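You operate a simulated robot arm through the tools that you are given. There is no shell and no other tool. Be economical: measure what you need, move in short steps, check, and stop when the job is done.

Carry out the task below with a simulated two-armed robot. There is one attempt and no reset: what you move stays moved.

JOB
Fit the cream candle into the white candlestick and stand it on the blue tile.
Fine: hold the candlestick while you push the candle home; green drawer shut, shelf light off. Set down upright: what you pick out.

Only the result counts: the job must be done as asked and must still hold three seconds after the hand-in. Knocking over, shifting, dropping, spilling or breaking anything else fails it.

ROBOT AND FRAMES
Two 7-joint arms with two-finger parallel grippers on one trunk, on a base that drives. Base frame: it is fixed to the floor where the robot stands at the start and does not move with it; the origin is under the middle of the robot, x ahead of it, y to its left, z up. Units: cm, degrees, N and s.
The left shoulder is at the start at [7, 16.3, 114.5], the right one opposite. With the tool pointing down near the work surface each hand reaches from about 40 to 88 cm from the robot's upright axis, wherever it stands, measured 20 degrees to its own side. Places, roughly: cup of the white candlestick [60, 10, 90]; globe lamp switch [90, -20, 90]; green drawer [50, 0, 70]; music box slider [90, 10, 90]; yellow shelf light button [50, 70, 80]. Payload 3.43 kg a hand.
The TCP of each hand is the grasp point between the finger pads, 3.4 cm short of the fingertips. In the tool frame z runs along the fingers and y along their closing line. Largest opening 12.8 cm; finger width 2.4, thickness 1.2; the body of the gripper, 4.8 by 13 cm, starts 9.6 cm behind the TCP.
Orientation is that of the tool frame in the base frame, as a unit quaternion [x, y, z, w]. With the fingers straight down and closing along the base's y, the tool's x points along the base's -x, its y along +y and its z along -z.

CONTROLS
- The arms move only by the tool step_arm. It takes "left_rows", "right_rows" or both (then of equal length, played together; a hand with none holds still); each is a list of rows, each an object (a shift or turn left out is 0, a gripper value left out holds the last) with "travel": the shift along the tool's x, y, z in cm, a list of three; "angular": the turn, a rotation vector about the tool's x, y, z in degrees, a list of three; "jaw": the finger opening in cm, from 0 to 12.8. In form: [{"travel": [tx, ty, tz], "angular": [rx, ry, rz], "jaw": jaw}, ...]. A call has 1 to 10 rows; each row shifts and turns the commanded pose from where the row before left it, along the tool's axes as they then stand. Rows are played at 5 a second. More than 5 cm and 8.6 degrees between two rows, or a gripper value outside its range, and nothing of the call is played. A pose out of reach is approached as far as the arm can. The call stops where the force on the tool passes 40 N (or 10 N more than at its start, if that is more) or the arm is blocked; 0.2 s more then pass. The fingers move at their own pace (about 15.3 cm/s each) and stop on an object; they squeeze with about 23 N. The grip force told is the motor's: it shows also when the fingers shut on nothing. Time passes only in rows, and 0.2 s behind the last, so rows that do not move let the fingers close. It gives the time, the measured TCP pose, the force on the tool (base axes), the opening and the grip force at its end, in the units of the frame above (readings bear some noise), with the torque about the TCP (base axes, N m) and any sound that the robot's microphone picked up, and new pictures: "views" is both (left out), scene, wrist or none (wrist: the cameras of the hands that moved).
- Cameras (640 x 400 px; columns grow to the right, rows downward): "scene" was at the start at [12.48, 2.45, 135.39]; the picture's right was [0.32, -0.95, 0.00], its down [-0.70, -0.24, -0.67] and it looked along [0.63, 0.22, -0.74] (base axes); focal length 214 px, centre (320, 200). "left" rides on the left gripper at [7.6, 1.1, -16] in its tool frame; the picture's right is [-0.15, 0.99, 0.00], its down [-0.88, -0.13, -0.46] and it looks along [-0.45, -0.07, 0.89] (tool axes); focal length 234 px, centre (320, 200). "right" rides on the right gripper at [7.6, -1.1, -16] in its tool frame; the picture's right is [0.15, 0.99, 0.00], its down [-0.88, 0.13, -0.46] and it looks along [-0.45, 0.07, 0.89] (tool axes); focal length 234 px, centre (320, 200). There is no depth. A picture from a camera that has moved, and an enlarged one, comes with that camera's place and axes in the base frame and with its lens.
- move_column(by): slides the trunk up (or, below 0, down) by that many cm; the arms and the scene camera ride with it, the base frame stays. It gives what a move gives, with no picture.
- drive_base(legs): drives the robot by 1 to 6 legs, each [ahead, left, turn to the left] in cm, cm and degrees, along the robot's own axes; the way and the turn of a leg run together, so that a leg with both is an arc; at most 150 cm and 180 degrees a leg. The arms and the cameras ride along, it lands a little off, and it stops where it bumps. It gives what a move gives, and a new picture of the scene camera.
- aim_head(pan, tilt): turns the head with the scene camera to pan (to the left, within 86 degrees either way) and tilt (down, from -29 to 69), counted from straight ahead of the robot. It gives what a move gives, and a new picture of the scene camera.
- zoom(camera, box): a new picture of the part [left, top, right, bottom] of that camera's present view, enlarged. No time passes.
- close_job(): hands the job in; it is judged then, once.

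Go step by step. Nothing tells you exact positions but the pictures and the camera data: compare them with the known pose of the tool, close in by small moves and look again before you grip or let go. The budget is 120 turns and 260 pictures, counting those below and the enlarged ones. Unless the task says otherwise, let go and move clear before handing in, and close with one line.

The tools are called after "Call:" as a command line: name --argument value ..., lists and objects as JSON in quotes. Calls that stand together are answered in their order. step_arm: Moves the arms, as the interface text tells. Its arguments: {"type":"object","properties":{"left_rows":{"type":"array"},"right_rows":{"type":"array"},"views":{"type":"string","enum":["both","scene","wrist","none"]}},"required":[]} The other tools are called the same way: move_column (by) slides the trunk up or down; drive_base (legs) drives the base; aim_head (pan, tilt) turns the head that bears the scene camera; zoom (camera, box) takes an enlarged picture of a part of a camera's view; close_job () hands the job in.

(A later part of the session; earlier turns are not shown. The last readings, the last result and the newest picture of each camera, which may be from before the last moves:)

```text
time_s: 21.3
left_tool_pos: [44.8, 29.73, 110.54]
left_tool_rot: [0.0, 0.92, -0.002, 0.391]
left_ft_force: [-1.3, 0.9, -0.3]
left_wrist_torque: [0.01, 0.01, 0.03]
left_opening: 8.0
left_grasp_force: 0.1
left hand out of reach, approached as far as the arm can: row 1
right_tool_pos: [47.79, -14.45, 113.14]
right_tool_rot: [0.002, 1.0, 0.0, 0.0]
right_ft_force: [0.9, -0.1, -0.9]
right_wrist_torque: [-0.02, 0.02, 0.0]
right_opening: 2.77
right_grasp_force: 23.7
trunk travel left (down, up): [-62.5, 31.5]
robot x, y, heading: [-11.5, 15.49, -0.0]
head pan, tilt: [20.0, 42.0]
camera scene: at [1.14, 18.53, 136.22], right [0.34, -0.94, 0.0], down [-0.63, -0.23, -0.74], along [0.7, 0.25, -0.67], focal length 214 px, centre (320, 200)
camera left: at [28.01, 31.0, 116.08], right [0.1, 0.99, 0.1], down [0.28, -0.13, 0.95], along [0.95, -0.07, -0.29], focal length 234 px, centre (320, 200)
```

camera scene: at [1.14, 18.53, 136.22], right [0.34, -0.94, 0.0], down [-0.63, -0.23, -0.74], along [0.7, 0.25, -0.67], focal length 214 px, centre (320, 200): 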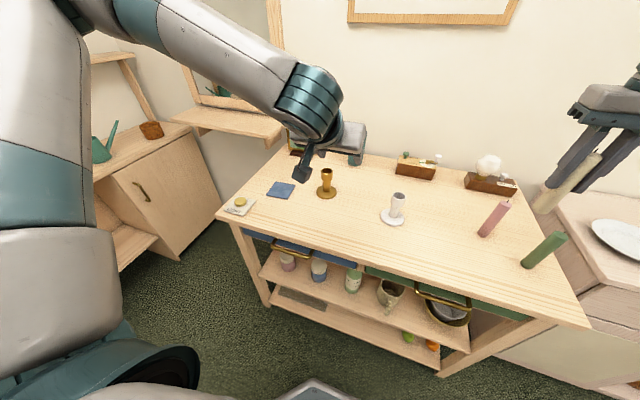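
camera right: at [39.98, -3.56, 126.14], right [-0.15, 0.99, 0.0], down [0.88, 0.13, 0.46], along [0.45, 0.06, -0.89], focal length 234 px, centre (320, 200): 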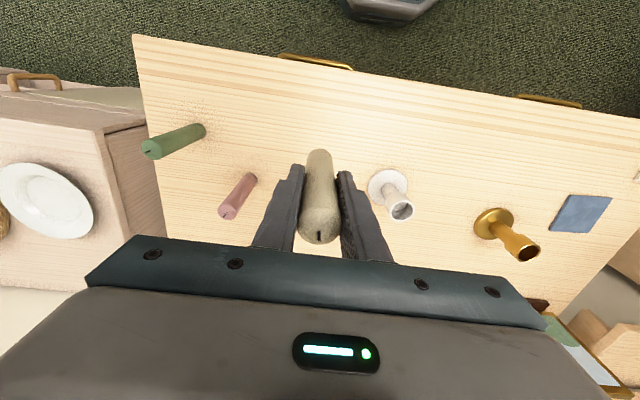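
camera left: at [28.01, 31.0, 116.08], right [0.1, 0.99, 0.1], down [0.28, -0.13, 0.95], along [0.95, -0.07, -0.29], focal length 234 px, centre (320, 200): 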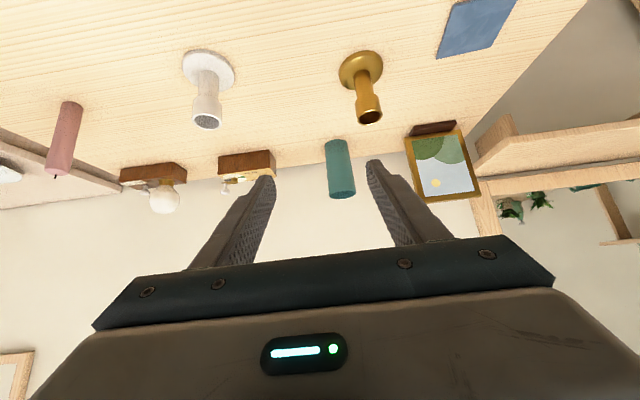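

The left hand can't reach far enough inward in this pose, so I'll yaw it to point to the right and ahead, which keeps its wrist on its own side.

Call:
step_arm --left_rows '[{"angular": [6.0, 0, 5.8]}, {"angular": [6.0, 0, 5.8]}, {"angular": [6.0, 0, 5.8]}, {"angular": [6.0, 0, 5.8]}, {"angular": [6.0, 0, 5.8]}, {"travel": [0, -2, 0]}]' --views "scene"

```text
time_s: 22.7
left_tool_pos: [43.29, 28.37, 110.45]
left_tool_rot: [0.327, 0.86, -0.139, 0.365]
left_ft_force: [-0.5, -0.5, 0.0]
left_wrist_torque: [0.0, -0.02, 0.03]
left_opening: 8.01
left_grasp_force: 0.1
right_tool_pos: [47.75, -14.47, 113.04]
right_tool_rot: [0.001, 1.0, -0.002, -0.001]
right_ft_force: [0.3, 0.7, -1.0]
right_wrist_torque: [0.02, 0.0, 0.01]
right_opening: 2.75
right_grasp_force: 23.1
trunk travel left (down, up): [-62.5, 31.5]
robot x, y, heading: [-12.15, 15.7, 0.1]
head pan, tilt: [20.0, 42.0]
camera scene: at [1.07, 18.47, 136.23], right [0.34, -0.94, 0.0], down [-0.63, -0.23, -0.74], along [0.7, 0.25, -0.67], focal length 214 px, centre (320, 200)
```

scene: 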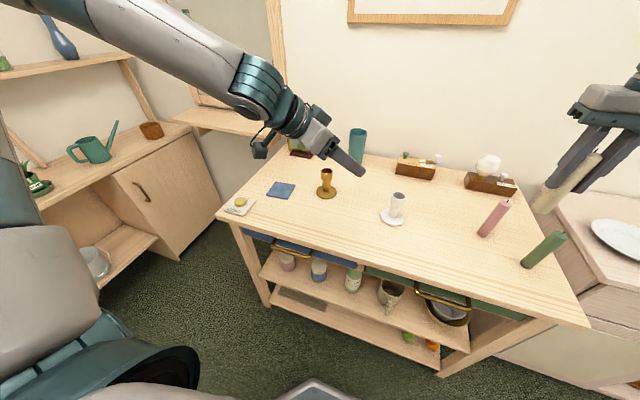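

Call:
step_arm --left_rows '[{"travel": [-1.13, -0.69, 3.11]}, {"travel": [-1.13, -0.69, 3.11]}, {"travel": [-1.13, -0.69, 3.11]}, {"travel": [-1.13, -0.69, 3.11]}]' --views "both"

```text
time_s: 23.7
left_tool_pos: [50.74, 18.13, 105.05]
left_tool_rot: [0.327, 0.861, -0.14, 0.364]
left_ft_force: [0.0, -0.4, 0.8]
left_wrist_torque: [-0.05, -0.01, -0.02]
left_opening: 8.0
left_grasp_force: 0.1
right_tool_pos: [47.98, -14.43, 113.0]
right_tool_rot: [0.001, 1.0, -0.001, -0.001]
right_ft_force: [0.5, 0.7, -1.4]
right_wrist_torque: [-0.02, 0.05, 0.01]
right_opening: 2.75
right_grasp_force: 23.1
trunk travel left (down, up): [-62.5, 31.5]
robot x, y, heading: [-11.84, 15.68, -0.1]
head pan, tilt: [20.0, 42.0]
camera scene: at [1.35, 18.48, 136.2], right [0.34, -0.94, 0.0], down [-0.63, -0.23, -0.74], along [0.7, 0.25, -0.67], focal length 214 px, centre (320, 200)
camera left: at [39.02, 30.18, 110.63], right [0.73, 0.67, 0.1], down [0.13, -0.28, 0.95], along [0.67, -0.68, -0.29], focal length 234 px, centre (320, 200)
```

scene: 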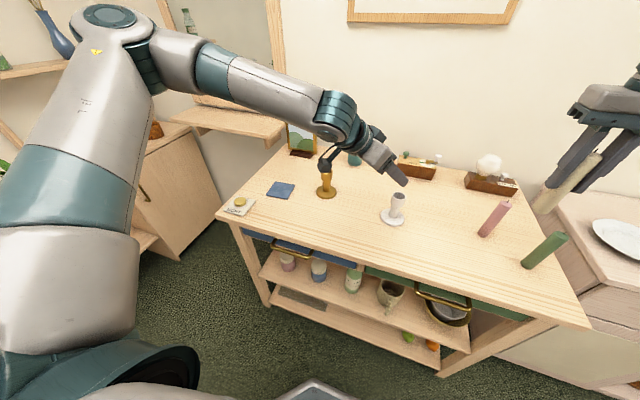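
left: 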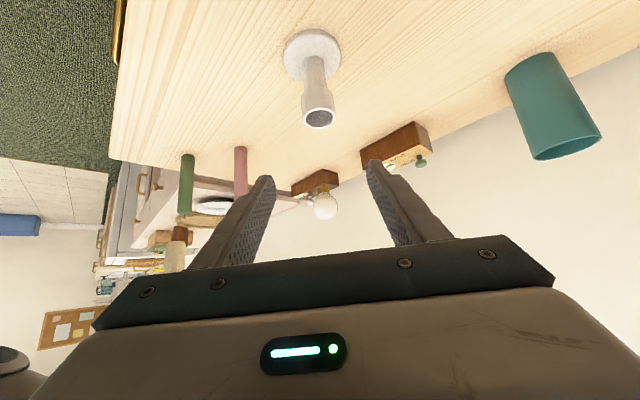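

Reach is fine now. I'll descend to the approach line and go halfway in, then check.

Call:
step_arm --left_rows '[{"travel": [2.32, 0, 2.05]}, {"travel": [2.32, 0, 2.05]}, {"travel": [0, 0, 3]}, {"travel": [0, 0, 3]}]' --views "both"

Call:
zoom --camera "left" --box '[220, 60, 420, 260]'

Call:
zoom --camera "scene" --box '[340, 150, 460, 240]'

```text
time_s: 24.7
left_tool_pos: [52.15, 20.52, 96.86]
left_tool_rot: [0.327, 0.861, -0.14, 0.364]
left_ft_force: [0.4, 0.8, -0.1]
left_wrist_torque: [-0.02, -0.01, -0.02]
left_opening: 8.02
left_grasp_force: 0.0
left hand out of reach, approached as far as the arm can: row 2, 3, 4
right_tool_pos: [47.89, -14.45, 113.1]
right_tool_rot: [0.001, 1.0, -0.001, 0.0]
right_ft_force: [-0.1, -0.1, -1.0]
right_wrist_torque: [-0.01, 0.0, 0.0]
right_opening: 2.76
right_grasp_force: 23.2
trunk travel left (down, up): [-62.5, 31.5]
robot x, y, heading: [-12.2, 15.39, -0.2]
head pan, tilt: [20.0, 42.0]
camera scene: at [1.17, 18.54, 136.22], right [0.34, -0.94, 0.0], down [-0.63, -0.23, -0.74], along [0.7, 0.25, -0.67], focal length 214 px, centre (320, 200)
camera left: at [40.41, 32.53, 102.57], right [0.73, 0.67, 0.1], down [0.13, -0.28, 0.95], along [0.67, -0.68, -0.29], focal length 234 px, centre (320, 200)
```

scene: 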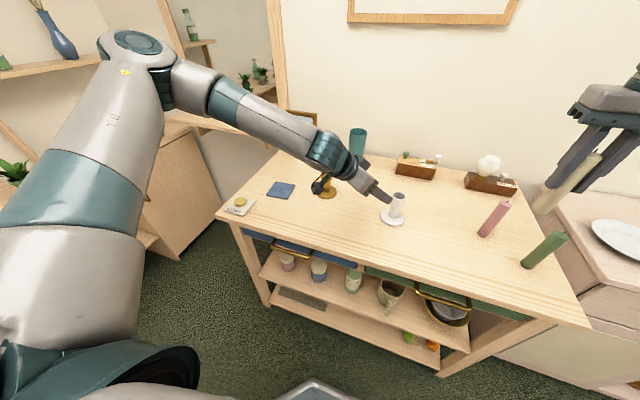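
left: 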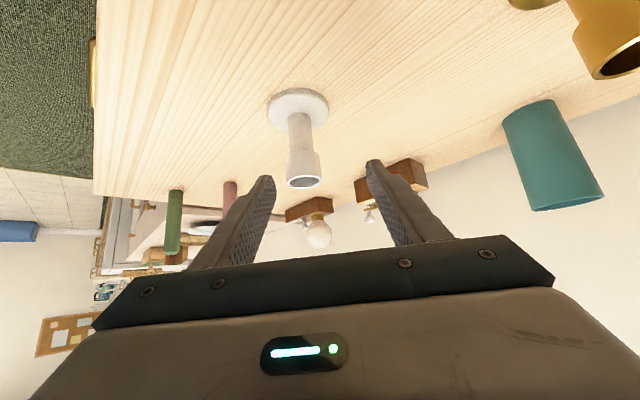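

```text
2.00 times, centred on (320, 160) of left
camera zoom: at [40.41, 32.53, 102.57], right [0.73, 0.67, 0.1], down [0.13, -0.28, 0.95], along [0.67, -0.68, -0.29], focal length 468 px, centre (320, 280)
```

zoom: 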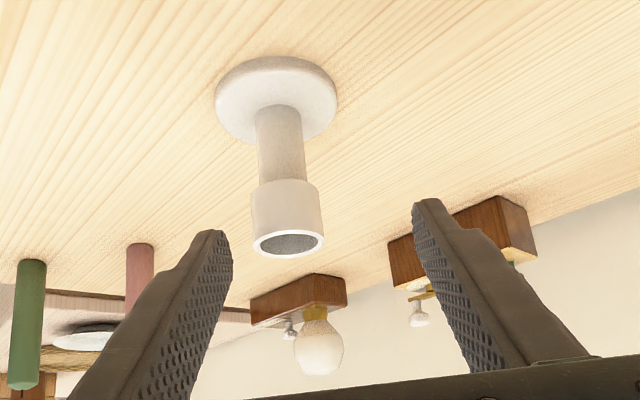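

```text
4.44 times, centred on (400, 195) of scene
camera zoom: at [1.17, 18.54, 136.22], right [0.34, -0.94, 0.0], down [-0.63, -0.23, -0.74], along [0.7, 0.25, -0.67], focal length 953 px, centre (-36, 222)
```

zoom: 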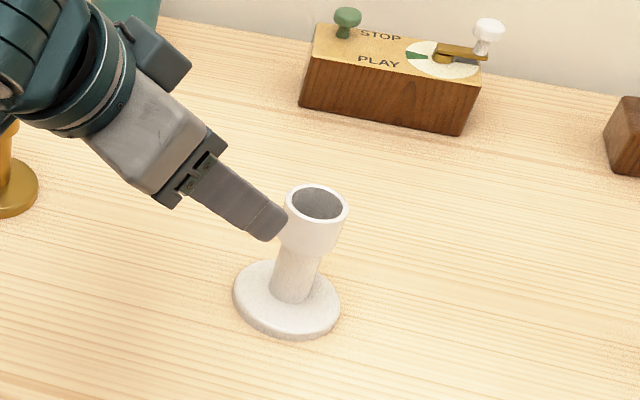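

Still short on the left. I'll lift, yaw the left hand further so it points mostly to the right, and try the approach from the side.

Call:
step_arm --left_rows '[{"travel": [-2.9, 0, -2.8]}, {"travel": [-1.4, 0, -1.4], "angular": [6.0, 0, 5.8]}, {"angular": [6.0, 0, 5.8]}, {"angular": [6.0, 0, 5.8]}, {"angular": [6.0, 0, 5.8]}]' --views "scene"

```text
time_s: 25.9
left_tool_pos: [52.07, 20.35, 103.2]
left_tool_rot: [0.56, 0.73, -0.24, 0.311]
left_ft_force: [-1.0, 0.0, -0.3]
left_wrist_torque: [-0.02, 0.0, 0.0]
left_opening: 8.03
left_grasp_force: 0.0
right_tool_pos: [47.83, -14.52, 113.13]
right_tool_rot: [0.0, 1.0, -0.001, 0.0]
right_ft_force: [-0.1, -0.5, -2.0]
right_wrist_torque: [0.0, 0.0, -0.01]
right_opening: 2.75
right_grasp_force: 22.9
trunk travel left (down, up): [-62.5, 31.5]
robot x, y, heading: [-11.9, 15.98, 0.2]
head pan, tilt: [20.0, 42.0]
camera scene: at [1.12, 18.47, 136.23], right [0.34, -0.94, 0.0], down [-0.63, -0.23, -0.74], along [0.7, 0.25, -0.67], focal length 214 px, centre (320, 200)
```

scene: 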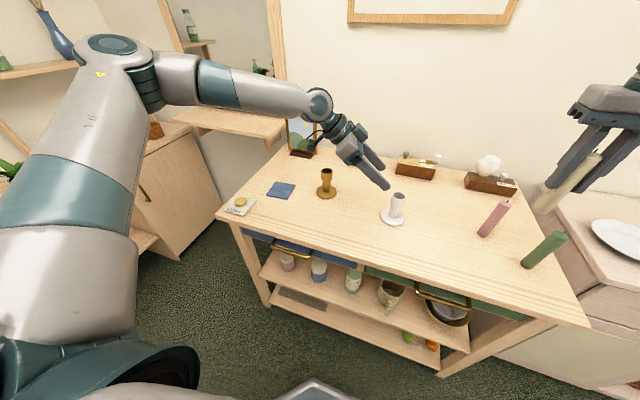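

Call:
step_arm --left_rows '[{"travel": [1.55, 1.38, 3.58]}, {"travel": [1.55, 1.38, 3.58]}, {"travel": [0, 0, 1]}]' --views "both"

```text
time_s: 26.7
left_tool_pos: [53.42, 20.51, 96.9]
left_tool_rot: [0.56, 0.73, -0.238, 0.312]
left_ft_force: [0.5, 0.1, -0.6]
left_wrist_torque: [-0.01, -0.02, -0.01]
left_opening: 8.0
left_grasp_force: 0.0
left hand out of reach, approached as far as the arm can: row 2, 3
right_tool_pos: [47.75, -14.48, 113.1]
right_tool_rot: [0.001, 1.0, -0.001, 0.0]
right_ft_force: [0.0, -0.7, -1.0]
right_wrist_torque: [0.02, -0.01, 0.01]
right_opening: 2.75
right_grasp_force: 23.3
trunk travel left (down, up): [-62.5, 31.5]
robot x, y, heading: [-11.47, 15.6, 0.1]
head pan, tilt: [20.0, 42.0]
camera scene: at [1.07, 18.5, 136.23], right [0.34, -0.94, 0.0], down [-0.63, -0.23, -0.74], along [0.7, 0.25, -0.67], focal length 214 px, centre (320, 200)
camera left: at [50.15, 37.0, 102.5], right [0.98, 0.16, 0.11], down [-0.05, -0.31, 0.95], along [0.18, -0.94, -0.29], focal length 234 px, centre (320, 200)
```

scene: 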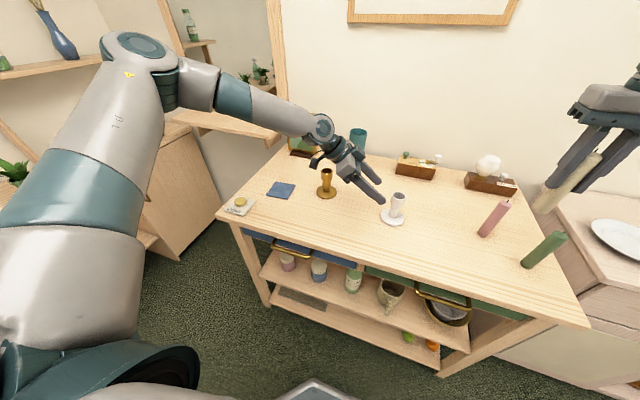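
left: 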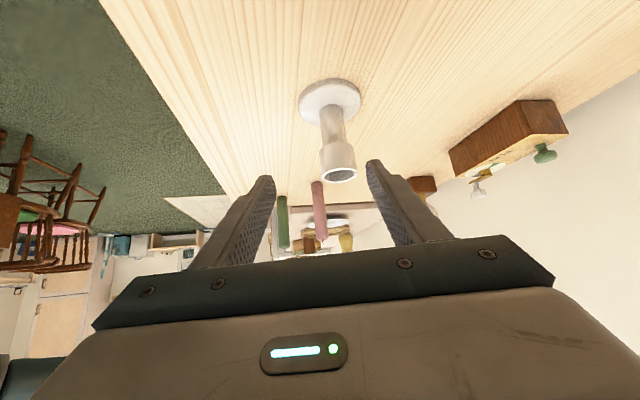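

The same limit again, so the elbow posture is probably at fault. I'll retract the left hand nearer the body first, and at the same time test how far inward the right hand gets.

Call:
step_arm --left_rows '[{"travel": [-2.9, 0, -2.8]}, {"travel": [-2.9, 0, -2.8]}, {"travel": [0, -4.5, 0], "angular": [-5.8, 0, -5.6]}, {"travel": [0, -4.5, 0], "angular": [-5.8, 0, -5.6]}, {"travel": [0, -4.5, 0], "angular": [-5.8, 0, -5.6]}, {"travel": [0, -4.5, 0], "angular": [-5.8, 0, -5.6]}]' --right_rows '[{"travel": [0, 0, -1]}, {"travel": [0, 0, 0]}, {"travel": [0, 4.5, 0]}, {"travel": [0, 4.5, 0]}, {"travel": [0, 4.5, 0]}, {"travel": [0, 4.5, 0]}]' --views "scene"

```text
time_s: 28.1
left_tool_pos: [37.95, 16.09, 106.83]
left_tool_rot: [0.335, 0.857, -0.145, 0.365]
left_ft_force: [-0.6, 0.8, 0.1]
left_wrist_torque: [-0.04, 0.01, -0.02]
left_opening: 8.02
left_grasp_force: 0.0
left hand out of reach, approached as far as the arm can: row 6
right_tool_pos: [47.75, 3.65, 114.11]
right_tool_rot: [0.0, 1.0, -0.002, 0.001]
right_ft_force: [-0.5, 1.0, -0.3]
right_wrist_torque: [-0.03, -0.03, -0.02]
right_opening: 2.76
right_grasp_force: 23.2
trunk travel left (down, up): [-62.5, 31.5]
robot x, y, heading: [-11.99, 15.69, -0.2]
head pan, tilt: [20.0, 42.0]
camera scene: at [0.93, 18.77, 136.25], right [0.34, -0.94, 0.0], down [-0.63, -0.23, -0.74], along [0.7, 0.25, -0.67], focal length 214 px, centre (320, 200)
```

scene: 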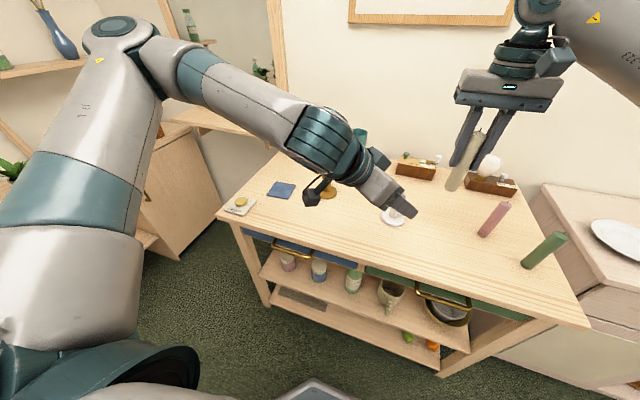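

The right hand is fine here. I'll check that it reaches above the cup, high up.

Call:
step_arm --right_rows '[{"travel": [-3.1, 3, 0]}, {"travel": [-3.1, 3, 0]}, {"travel": [-3.1, 2.9, 0]}, {"travel": [0, 3, 0]}, {"travel": [0, 3, 0]}, {"travel": [0, 3, 0]}]' --views "none"

```text
time_s: 29.5
left_tool_pos: [38.24, 16.05, 106.56]
left_tool_rot: [0.336, 0.857, -0.145, 0.364]
left_ft_force: [0.2, 0.0, 0.0]
left_wrist_torque: [0.01, -0.01, 0.0]
left_opening: 7.99
left_grasp_force: 0.0
right_tool_pos: [57.1, 21.4, 114.17]
right_tool_rot: [0.0, 1.0, -0.002, 0.0]
right_ft_force: [0.8, -0.5, -0.2]
right_wrist_torque: [-0.02, -0.03, 0.01]
right_opening: 2.75
right_grasp_force: 23.1
trunk travel left (down, up): [-62.5, 31.5]
robot x, y, heading: [-12.16, 16.07, -0.0]
head pan, tilt: [20.0, 42.0]
```

The right hand has room to spare inward, so I'll shift the base 11 cm to the right to favour the left hand.

Call:
drive_base --legs '[[0, -11, 0]]'

```text
time_s: 30.7
left_tool_pos: [38.26, 5.05, 106.6]
left_tool_rot: [0.336, 0.857, -0.144, 0.363]
left_ft_force: [-0.6, 0.0, -0.1]
left_wrist_torque: [0.01, -0.01, -0.01]
left_opening: 8.0
left_grasp_force: 0.1
right_tool_pos: [57.16, 10.4, 114.13]
right_tool_rot: [0.001, 1.0, 0.0, 0.0]
right_ft_force: [-0.9, 0.0, -0.5]
right_wrist_torque: [0.02, -0.01, 0.02]
right_opening: 2.77
right_grasp_force: 23.3
trunk travel left (down, up): [-62.5, 31.5]
robot x, y, heading: [-11.56, 4.57, -0.0]
head pan, tilt: [20.0, 42.0]
camera scene: at [1.08, 7.58, 136.23], right [0.34, -0.94, 0.0], down [-0.63, -0.23, -0.74], along [0.7, 0.25, -0.67], focal length 214 px, centre (320, 200)
```

scene: 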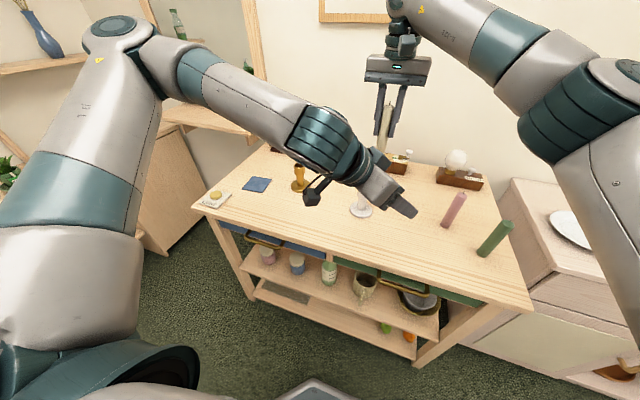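

Call:
step_arm --left_rows '[{"travel": [1.52, 4.32, -1.6]}, {"travel": [1.52, 4.32, -1.6]}, {"travel": [1.52, 4.32, -1.6]}, {"travel": [0.33, 1.8, 4.03]}, {"travel": [0.33, 1.8, 4.03]}, {"travel": [0.33, 1.8, 4.03]}]' --views "both"

Call:
zoom --camera "left" --box '[220, 60, 420, 260]'

```text
time_s: 32.1
left_tool_pos: [51.83, 17.75, 97.49]
left_tool_rot: [0.336, 0.857, -0.144, 0.364]
left_ft_force: [0.4, 0.1, 0.8]
left_wrist_torque: [0.01, -0.01, 0.0]
left_opening: 8.02
left_grasp_force: 0.1
right_tool_pos: [57.27, 10.47, 113.91]
right_tool_rot: [0.0, 1.0, -0.002, -0.001]
right_ft_force: [1.0, -0.7, -1.3]
right_wrist_torque: [0.01, 0.01, 0.02]
right_opening: 2.72
right_grasp_force: 22.4
trunk travel left (down, up): [-62.5, 31.5]
robot x, y, heading: [-11.72, 4.78, -0.0]
head pan, tilt: [20.0, 42.0]
camera scene: at [1.23, 7.58, 136.21], right [0.34, -0.94, 0.0], down [-0.63, -0.23, -0.74], along [0.7, 0.25, -0.67], focal length 214 px, centre (320, 200)
camera left: at [40.41, 30.0, 103.1], right [0.75, 0.66, 0.1], down [0.12, -0.29, 0.95], along [0.65, -0.7, -0.29], focal length 234 px, centre (320, 200)
```

scene: 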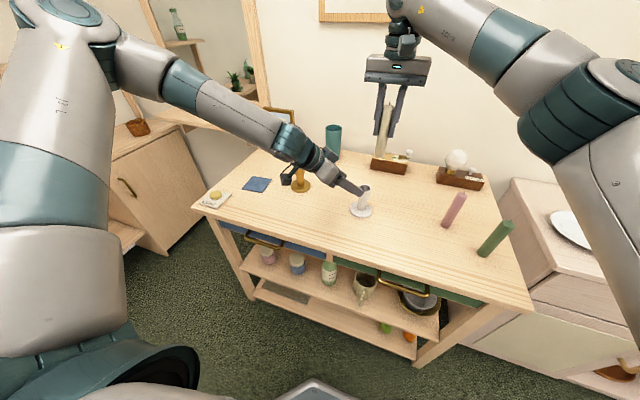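
left: 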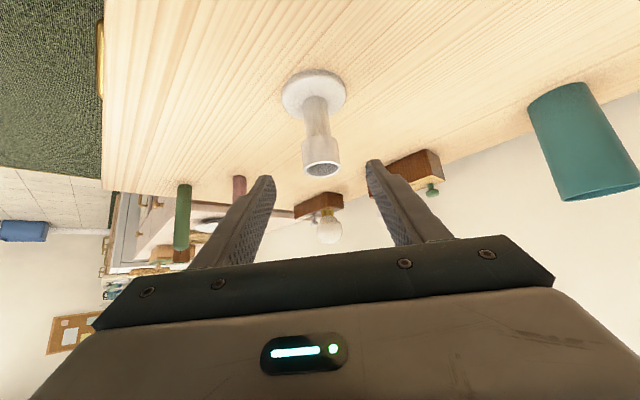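

```text
2.00 times, centred on (320, 160) of left
camera zoom: at [40.41, 30.0, 103.1], right [0.75, 0.66, 0.1], down [0.12, -0.29, 0.95], along [0.65, -0.7, -0.29], focal length 468 px, centre (320, 280)
```

zoom: 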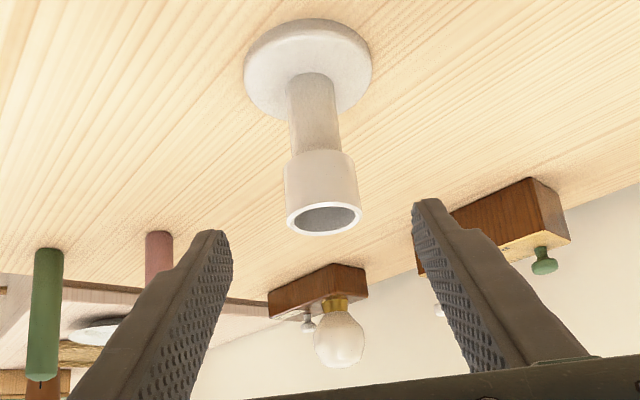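

Good, the hand reaches and lines up with the cup. Advancing along the fingers.

Call:
step_arm --left_rows '[{"travel": [0, 0, 3]}, {"travel": [0, 0, 3]}, {"travel": [0, 0, 2]}, {"travel": [0, 0, 1.9]}]' --views "both"

Call:
zoom --camera "left" --box '[220, 100, 420, 260]'

Call:
zoom --camera "scene" --box '[300, 150, 420, 230]'

```text
time_s: 33.1
left_tool_pos: [56.07, 14.2, 91.83]
left_tool_rot: [0.337, 0.857, -0.145, 0.363]
left_ft_force: [-0.2, -0.7, 0.4]
left_wrist_torque: [0.02, 0.0, 0.02]
left_opening: 8.0
left_grasp_force: 0.1
left hand out of reach, approached as far as the arm can: row 4
right_tool_pos: [57.12, 10.48, 114.15]
right_tool_rot: [0.001, 1.0, 0.0, 0.0]
right_ft_force: [0.3, 0.6, -0.6]
right_wrist_torque: [-0.03, -0.01, 0.0]
right_opening: 2.75
right_grasp_force: 23.3
trunk travel left (down, up): [-62.5, 31.5]
robot x, y, heading: [-11.7, 4.49, -0.1]
head pan, tilt: [20.0, 42.0]
camera scene: at [1.1, 7.59, 136.22], right [0.34, -0.94, 0.0], down [-0.63, -0.23, -0.74], along [0.7, 0.25, -0.67], focal length 214 px, centre (320, 200)
camera left: at [44.53, 26.42, 97.52], right [0.75, 0.66, 0.1], down [0.12, -0.29, 0.95], along [0.65, -0.7, -0.29], focal length 234 px, centre (320, 200)
```

scene: 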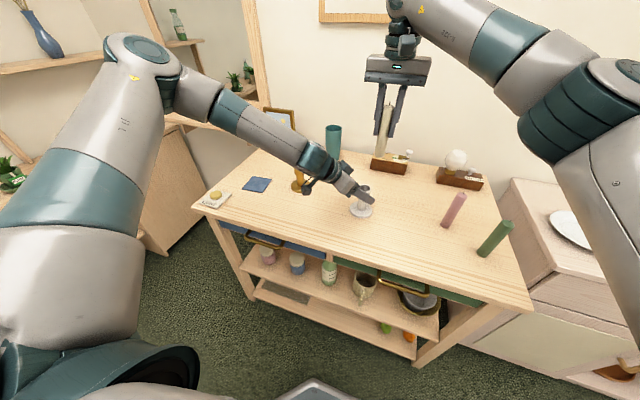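
left: 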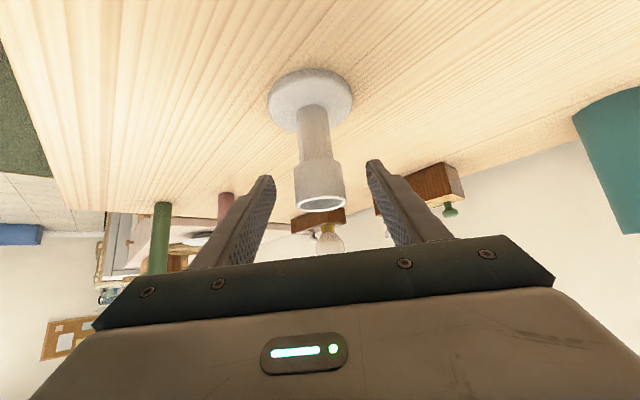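

```text
2.50 times, centred on (320, 180) of left
camera zoom: at [44.53, 26.42, 97.52], right [0.75, 0.66, 0.1], down [0.12, -0.29, 0.95], along [0.65, -0.7, -0.29], focal length 585 px, centre (320, 250)
```

zoom: 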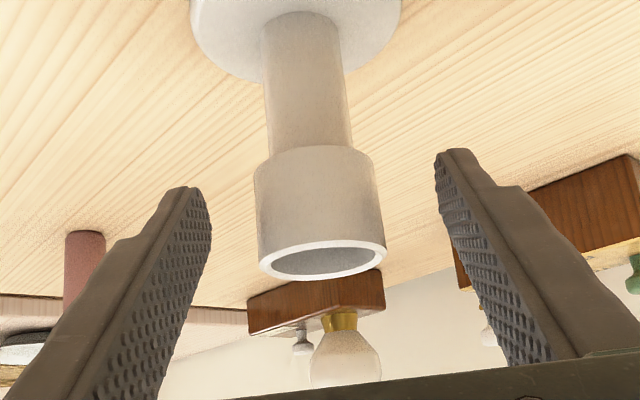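

```text
5.00 times, centred on (360, 190) of scene
camera zoom: at [1.1, 7.59, 136.22], right [0.34, -0.94, 0.0], down [-0.63, -0.23, -0.74], along [0.7, 0.25, -0.67], focal length 1072 px, centre (120, 250)
```

zoom: 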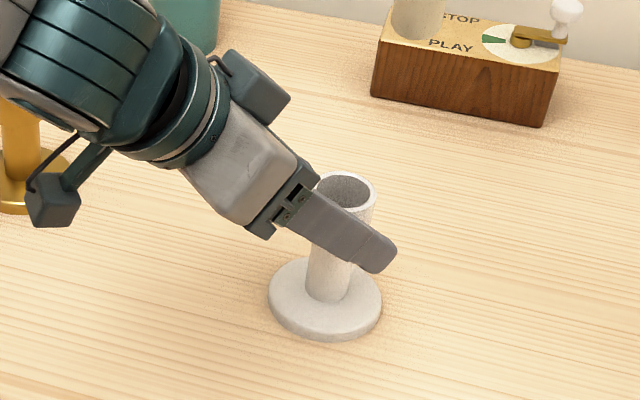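

Just short of the last 1.5 cm. I'll close that gap with a small trunk drop and a small base shift, with the open fingers straddling the cup.

Call:
move_column --by -1.2

Call:
drive_base --legs '[[0.9, -1.3, 0]]'

Call:
zoom --camera "left" --box '[220, 100, 420, 260]'

```text
time_s: 33.7
left_tool_pos: [56.03, 14.19, 90.81]
left_tool_rot: [0.336, 0.857, -0.144, 0.363]
left_ft_force: [-0.4, -0.7, 0.2]
left_wrist_torque: [0.04, -0.01, -0.01]
left_opening: 8.02
left_grasp_force: 0.2
right_tool_pos: [57.13, 10.32, 112.85]
right_tool_rot: [0.001, 1.0, -0.001, 0.0]
right_ft_force: [-0.6, -0.8, -0.2]
right_wrist_torque: [0.04, 0.01, 0.04]
right_opening: 2.74
right_grasp_force: 22.9
trunk travel left (down, up): [-61.3, 32.7]
robot x, y, heading: [-11.99, 4.53, 0.3]
head pan, tilt: [20.0, 42.0]
```

```text
time_s: 34.4
left_tool_pos: [56.8, 13.1, 90.81]
left_tool_rot: [0.334, 0.857, -0.143, 0.365]
left_ft_force: [0.5, 1.1, 0.8]
left_wrist_torque: [-0.01, -0.02, -0.02]
left_opening: 8.0
left_grasp_force: 0.0
right_tool_pos: [57.77, 9.23, 113.08]
right_tool_rot: [0.0, 1.0, -0.003, 0.001]
right_ft_force: [0.7, -0.1, 0.7]
right_wrist_torque: [-0.04, -0.02, 0.0]
right_opening: 2.76
right_grasp_force: 22.6
trunk travel left (down, up): [-61.3, 32.7]
robot x, y, heading: [-10.93, 3.52, 0.1]
head pan, tilt: [20.0, 42.0]
camera scene: at [1.82, 6.5, 135.04], right [0.34, -0.94, 0.0], down [-0.63, -0.23, -0.74], along [0.7, 0.25, -0.67], focal length 214 px, centre (320, 200)
```

scene: 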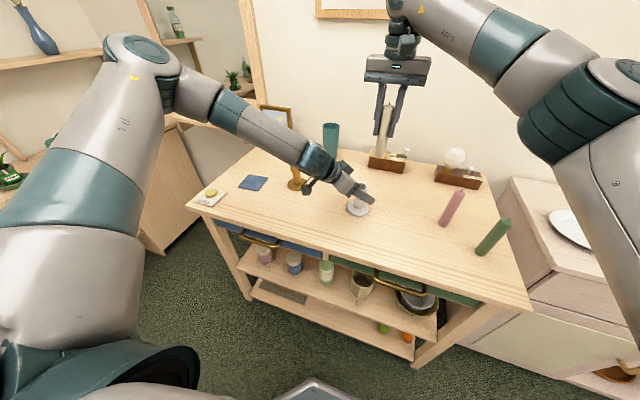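

```text
2.50 times, centred on (320, 180) of left
camera zoom: at [45.27, 25.34, 96.39], right [0.75, 0.66, 0.1], down [0.12, -0.28, 0.95], along [0.65, -0.7, -0.29], focal length 585 px, centre (320, 250)
```

zoom: 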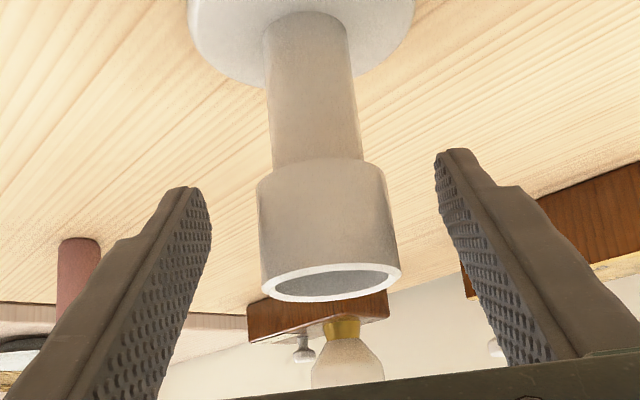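

The cup now sits at the grasp point. Closing the left fingers on it.

Call:
step_arm --left_rows '[{"jaw": 5.5}, {"jaw": 3}, {"jaw": 3}, {"jaw": 3}, {"jaw": 3}]' --views "both"

Call:
zoom --camera "left" --box '[220, 100, 420, 260]'

Call:
zoom --camera "scene" --box '[300, 150, 420, 230]'

```text
time_s: 35.6
left_tool_pos: [57.02, 13.0, 90.73]
left_tool_rot: [0.335, 0.857, -0.144, 0.363]
left_ft_force: [0.8, -0.3, 0.0]
left_wrist_torque: [0.01, -0.01, -0.01]
left_opening: 4.2
left_grasp_force: 23.0
right_tool_pos: [57.98, 9.24, 112.85]
right_tool_rot: [0.0, 1.0, -0.001, 0.0]
right_ft_force: [-0.1, -0.4, -1.4]
right_wrist_torque: [0.01, -0.03, 0.0]
right_opening: 2.74
right_grasp_force: 22.8
trunk travel left (down, up): [-61.3, 32.7]
robot x, y, heading: [-11.13, 3.4, 0.3]
head pan, tilt: [20.0, 42.0]
camera scene: at [1.99, 6.3, 135.02], right [0.34, -0.94, 0.0], down [-0.63, -0.23, -0.74], along [0.7, 0.25, -0.67], focal length 214 px, centre (320, 200)
camera left: at [45.38, 25.2, 96.34], right [0.75, 0.66, 0.1], down [0.12, -0.29, 0.95], along [0.65, -0.7, -0.29], focal length 234 px, centre (320, 200)
```

scene: 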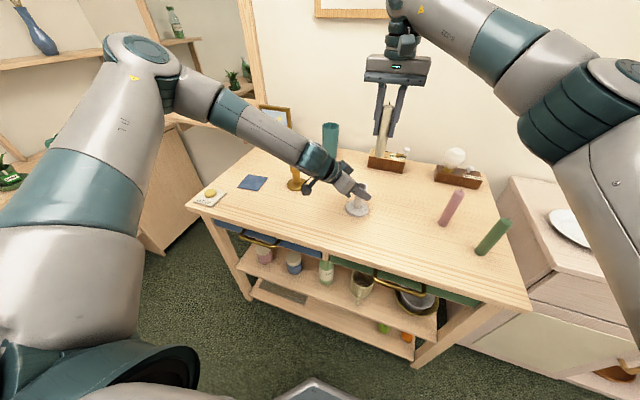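
left: 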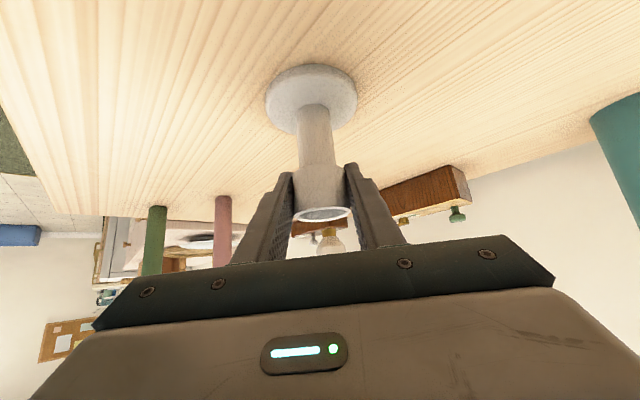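

```text
2.50 times, centred on (320, 180) of left
camera zoom: at [45.38, 25.2, 96.34], right [0.75, 0.66, 0.1], down [0.12, -0.29, 0.95], along [0.65, -0.7, -0.29], focal length 585 px, centre (320, 250)
```

zoom: 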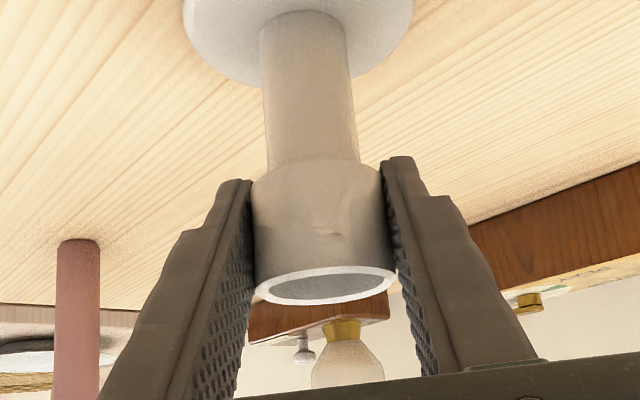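

```text
5.00 times, centred on (360, 190) of scene
camera zoom: at [1.99, 6.3, 135.02], right [0.34, -0.94, 0.0], down [-0.63, -0.23, -0.74], along [0.7, 0.25, -0.67], focal length 1072 px, centre (120, 250)
```

zoom: 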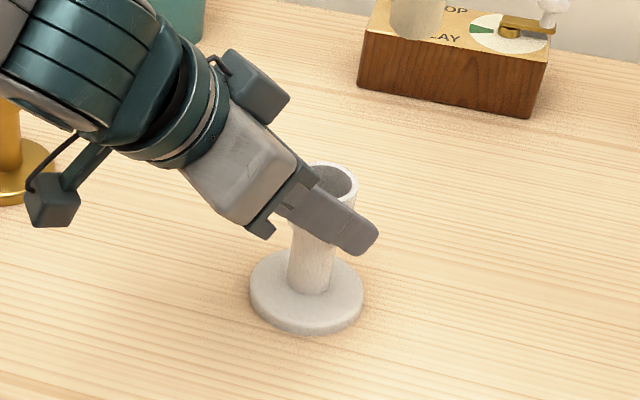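

The candlestick is held firmly at the cup. Now I'll bring the candle above it, bottom about 1.5 cm above the rim, and check the alignment from two cameras.

Call:
step_arm --right_rows '[{"travel": [0.45, 1.75, 0]}, {"travel": [0.45, 1.75, 0]}, {"travel": [0, 0, 3]}, {"travel": [0, 0, 3]}, {"travel": [0, 0, 2.5]}]' --views "both"

Call:
zoom --camera "left" --box '[240, 120, 400, 320]'

Call:
zoom --camera "scene" --box '[310, 110, 430, 220]'

```text
time_s: 36.8
left_tool_pos: [57.04, 12.87, 90.78]
left_tool_rot: [0.335, 0.857, -0.144, 0.363]
left_ft_force: [0.4, -0.6, -0.4]
left_wrist_torque: [-0.02, 0.02, 0.03]
left_opening: 4.21
left_grasp_force: 23.5
right_tool_pos: [57.15, 12.69, 104.38]
right_tool_rot: [0.0, 1.0, -0.001, 0.0]
right_ft_force: [0.2, 0.4, -2.0]
right_wrist_torque: [0.01, 0.04, 0.02]
right_opening: 2.75
right_grasp_force: 23.3
trunk travel left (down, up): [-61.3, 32.7]
robot x, y, heading: [-10.61, 3.49, -0.0]
head pan, tilt: [20.0, 42.0]
camera scene: at [2.04, 6.29, 135.02], right [0.34, -0.94, 0.0], down [-0.63, -0.23, -0.74], along [0.7, 0.26, -0.67], focal length 214 px, centre (320, 200)
camera right: at [49.47, 11.63, 120.32], right [-0.15, 0.99, 0.0], down [0.88, 0.13, 0.46], along [0.45, 0.07, -0.89], focal length 234 px, centre (320, 200)
```

scene: 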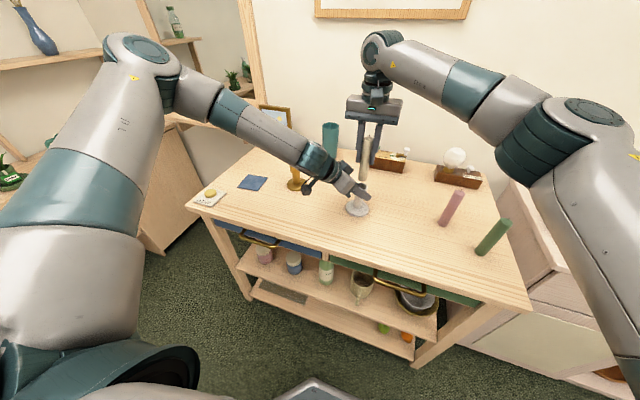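
right: 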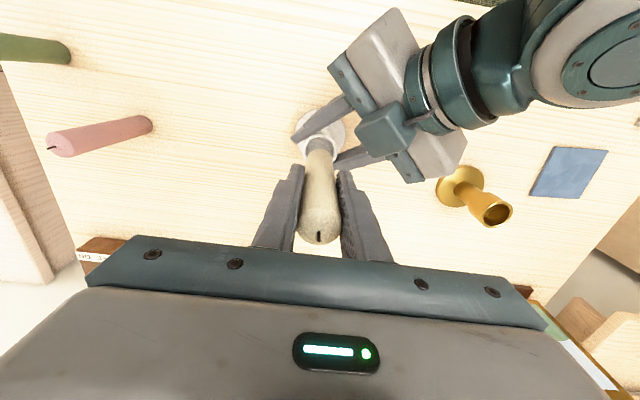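

```text
2.00 times, centred on (320, 220) of left
camera zoom: at [45.42, 25.2, 96.33], right [0.75, 0.66, 0.1], down [0.12, -0.29, 0.95], along [0.65, -0.7, -0.29], focal length 468 px, centre (320, 160)
```

zoom: 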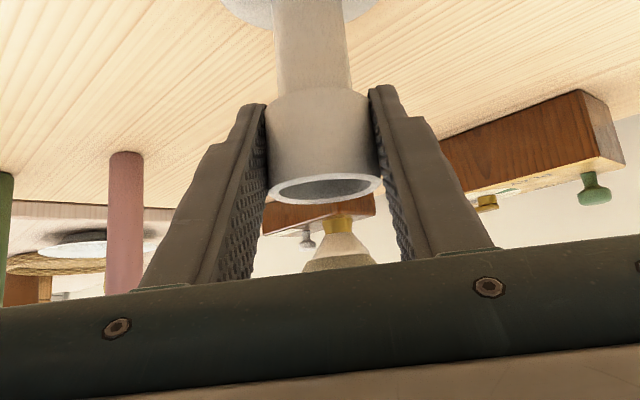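

```text
3.64 times, centred on (370, 165) of scene
camera zoom: at [2.04, 6.29, 135.02], right [0.34, -0.94, 0.0], down [-0.63, -0.23, -0.74], along [0.7, 0.26, -0.67], focal length 780 px, centre (138, 327)
```

zoom: 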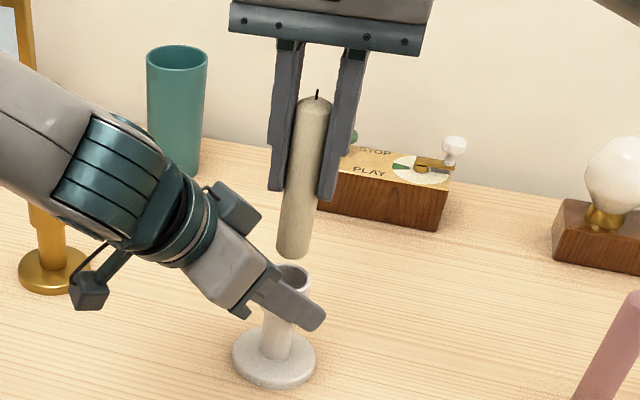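

Alignment looks close. I'll lower another 1.2 cm and zoom harder on the gap.

Call:
step_arm --right_rows '[{"travel": [0, 0, 0.6]}, {"travel": [0, 0, 0.6]}, {"travel": [0, 0, 0]}]' --views "none"

Call:
zoom --camera "left" --box '[270, 180, 380, 250]'

Call:
zoom --camera "scene" --box '[340, 160, 390, 210]'

Call:
zoom --camera "right" --box '[270, 90, 380, 250]'

```text
time_s: 37.6
left_tool_pos: [56.95, 12.93, 90.74]
left_tool_rot: [0.336, 0.857, -0.145, 0.363]
left_ft_force: [0.2, 0.1, 0.3]
left_wrist_torque: [0.04, 0.01, 0.02]
left_opening: 4.23
left_grasp_force: 22.8
right_tool_pos: [57.12, 12.67, 103.18]
right_tool_rot: [0.001, 1.0, -0.001, 0.001]
right_ft_force: [0.3, -1.5, -1.2]
right_wrist_torque: [-0.01, -0.01, 0.04]
right_opening: 2.72
right_grasp_force: 23.1
trunk travel left (down, up): [-61.3, 32.7]
robot x, y, heading: [-10.93, 3.32, 0.0]
head pan, tilt: [20.0, 42.0]
```

```text
5.71 times, centred on (325, 215) of left
camera zoom: at [45.36, 25.22, 96.35], right [0.75, 0.66, 0.1], down [0.12, -0.29, 0.95], along [0.65, -0.7, -0.29], focal length 1338 px, centre (291, 114)
```

zoom: 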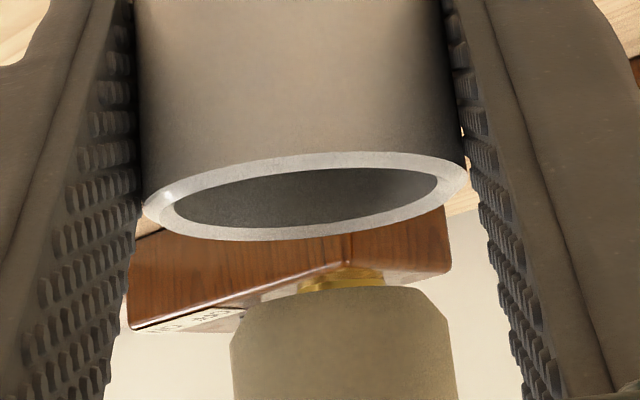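

```text
8.00 times, centred on (365, 185) of scene
camera zoom: at [1.96, 6.33, 135.03], right [0.34, -0.94, 0.0], down [-0.63, -0.23, -0.74], along [0.7, 0.25, -0.67], focal length 1716 px, centre (-40, 320)
```

zoom: 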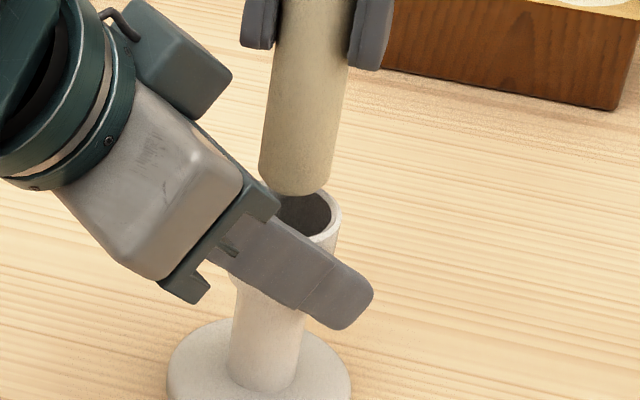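

```text
2.50 times, centred on (325, 170) of right
camera zoom: at [49.4, 11.67, 119.16], right [-0.15, 0.99, 0.0], down [0.88, 0.13, 0.46], along [0.45, 0.07, -0.89], focal length 585 px, centre (308, 275)
```

zoom: 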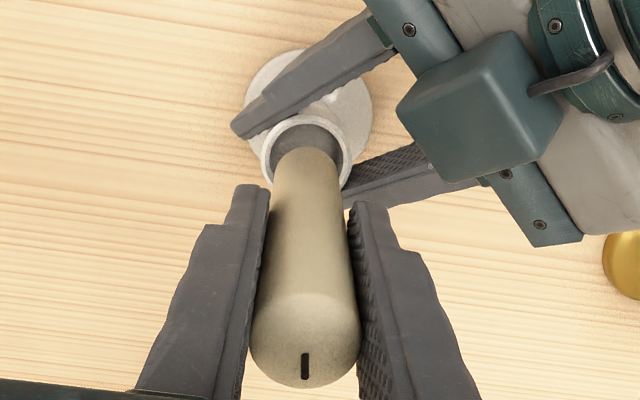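

The three views agree: the candle is about 0.35 cm too far ahead and fine sideways. I'll correct that and lower gently.

Call:
step_arm --right_rows '[{"travel": [0.36, 0, 0]}, {"travel": [0, 0, 0.4]}, {"travel": [0, 0, 0.4]}, {"travel": [0, 0, 0]}]' --views "none"

Call:
zoom --camera "left" --box '[270, 180, 380, 250]'

Call:
zoom --camera "scene" --box '[340, 160, 390, 210]'

Call:
zoom --camera "right" --box '[290, 110, 350, 170]'

```text
time_s: 38.6
left_tool_pos: [56.83, 13.06, 90.87]
left_tool_rot: [0.336, 0.857, -0.144, 0.363]
left_ft_force: [-0.2, 0.9, 0.1]
left_wrist_torque: [-0.01, 0.02, 0.02]
left_opening: 4.23
left_grasp_force: 23.1
right_tool_pos: [56.8, 12.72, 102.3]
right_tool_rot: [-0.001, 1.0, -0.001, 0.0]
right_ft_force: [-0.1, 0.0, -0.4]
right_wrist_torque: [0.01, 0.0, -0.02]
right_opening: 2.76
right_grasp_force: 22.9
trunk travel left (down, up): [-61.3, 32.7]
robot x, y, heading: [-11.01, 3.37, 0.2]
head pan, tilt: [20.0, 42.0]
```

```text
5.71 times, centred on (325, 215) of left
camera zoom: at [45.37, 25.21, 96.35], right [0.75, 0.66, 0.1], down [0.12, -0.29, 0.95], along [0.65, -0.7, -0.29], focal length 1338 px, centre (291, 114)
```

zoom: 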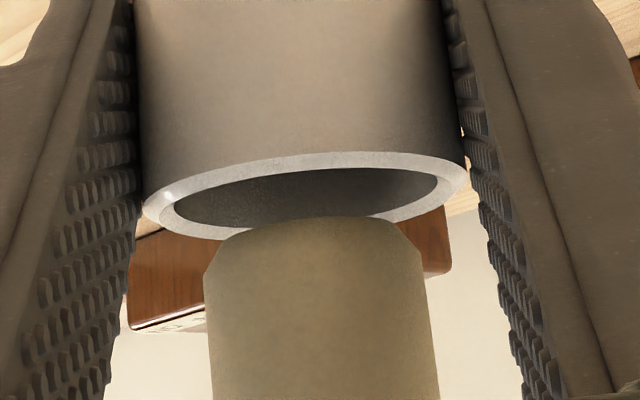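

```text
8.00 times, centred on (365, 185) of scene
camera zoom: at [1.97, 6.32, 135.03], right [0.34, -0.94, 0.0], down [-0.63, -0.23, -0.74], along [0.7, 0.25, -0.67], focal length 1716 px, centre (-40, 320)
```

zoom: 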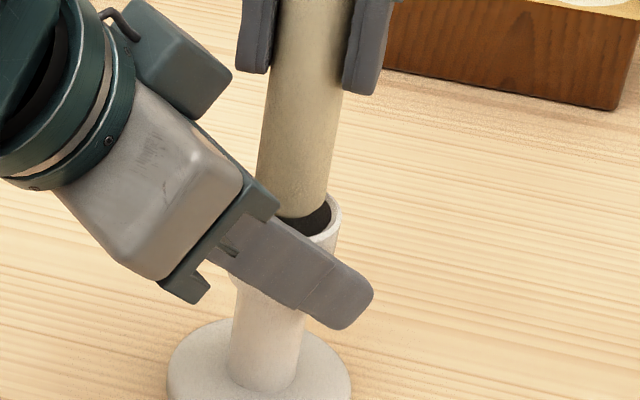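

```text
6.67 times, centred on (320, 140) of right
camera zoom: at [49.08, 11.68, 118.32], right [-0.15, 0.99, 0.0], down [0.88, 0.13, 0.46], along [0.45, 0.07, -0.89], focal length 1561 px, centre (320, 600)
```

zoom: 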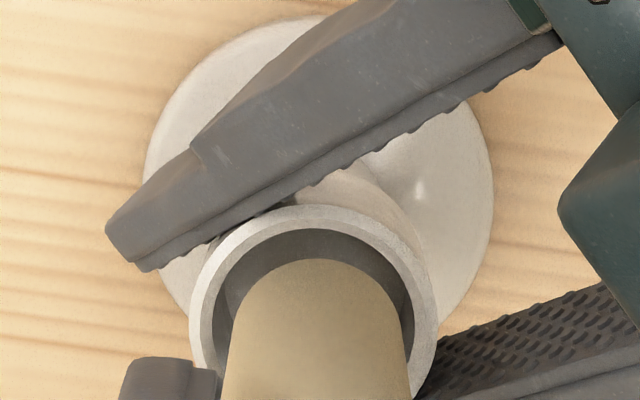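

Well aligned from all views, and the candle's bottom edge is chamfered. Lowering into the cup.

Call:
step_arm --right_rows '[{"travel": [0, 0, 0.5]}, {"travel": [0, 0, 0.5]}, {"travel": [0, 0, 0.5]}, {"travel": [0, 0, 0.5]}, {"travel": [0, 0, 0]}]' --views "none"

Call:
zoom --camera "left" --box '[270, 180, 380, 250]'

Call:
zoom --camera "scene" --box '[330, 120, 410, 220]'

```text
time_s: 39.8
left_tool_pos: [56.91, 12.96, 90.73]
left_tool_rot: [0.335, 0.857, -0.143, 0.363]
left_ft_force: [0.3, -0.3, -0.1]
left_wrist_torque: [0.02, -0.02, 0.03]
left_opening: 4.25
left_grasp_force: 23.2
right_tool_pos: [56.81, 12.67, 100.26]
right_tool_rot: [0.0, 1.0, 0.0, 0.0]
right_ft_force: [-0.3, -0.9, -0.7]
right_wrist_torque: [0.0, -0.01, 0.01]
right_opening: 2.75
right_grasp_force: 22.9
trunk travel left (down, up): [-61.3, 32.7]
robot x, y, heading: [-10.79, 3.52, -0.0]
head pan, tilt: [20.0, 42.0]
```

```text
5.71 times, centred on (325, 215) of left
camera zoom: at [45.37, 25.21, 96.35], right [0.75, 0.66, 0.1], down [0.12, -0.29, 0.95], along [0.65, -0.7, -0.29], focal length 1338 px, centre (291, 114)
```

zoom: 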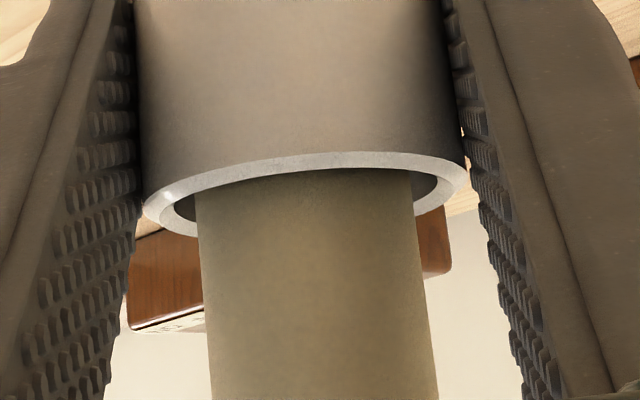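

```text
4.00 times, centred on (370, 170) of scene
camera zoom: at [1.97, 6.32, 135.03], right [0.34, -0.94, 0.0], down [-0.63, -0.23, -0.74], along [0.7, 0.25, -0.67], focal length 858 px, centre (120, 320)
```

zoom: 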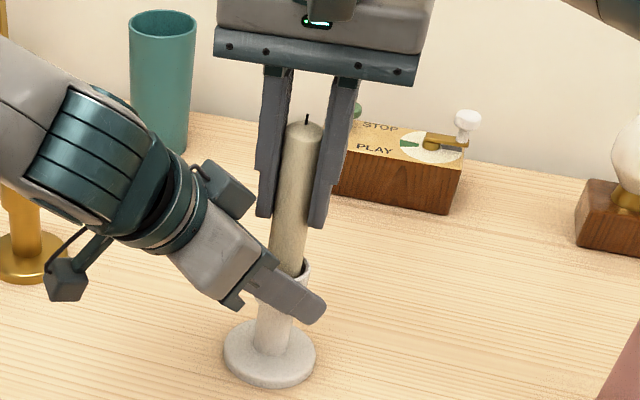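

The candle is entering the cup freely. I'll push on in small steps until it seats.

Call:
step_arm --right_rows '[{"travel": [0, 0, 0.4]}, {"travel": [0, 0, 0.4]}, {"travel": [0, 0, 0.4]}, {"travel": [0, 0, 0.4]}, {"travel": [0, 0, 0.4]}, {"travel": [0, 0, 0.4]}, {"travel": [0, 0, 0.4]}]' --views "none"

Call:
zoom --camera "scene" --box '[330, 120, 410, 220]'

```text
time_s: 41.4
left_tool_pos: [56.7, 12.92, 90.74]
left_tool_rot: [0.335, 0.857, -0.144, 0.364]
left_ft_force: [-1.4, 1.6, -7.9]
left_wrist_torque: [0.23, 0.29, 0.05]
left_opening: 4.22
left_grasp_force: 22.2
right_tool_pos: [56.59, 12.67, 97.61]
right_tool_rot: [0.0, 1.0, -0.003, -0.001]
right_ft_force: [-0.4, -1.3, 16.1]
right_wrist_torque: [-0.09, -0.05, -0.03]
right_opening: 2.78
right_grasp_force: 23.1
trunk travel left (down, up): [-61.3, 32.7]
robot x, y, heading: [-11.07, 3.39, 0.1]
head pan, tilt: [20.0, 42.0]
```

```text
4.00 times, centred on (370, 170) of scene
camera zoom: at [1.87, 6.34, 135.03], right [0.34, -0.94, 0.0], down [-0.63, -0.23, -0.74], along [0.7, 0.25, -0.67], focal length 858 px, centre (120, 320)
```

zoom: 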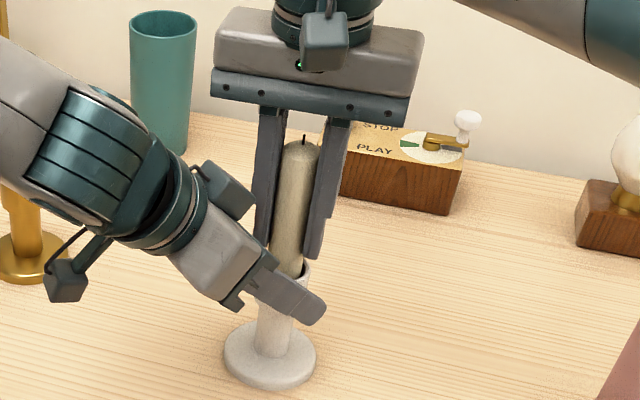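

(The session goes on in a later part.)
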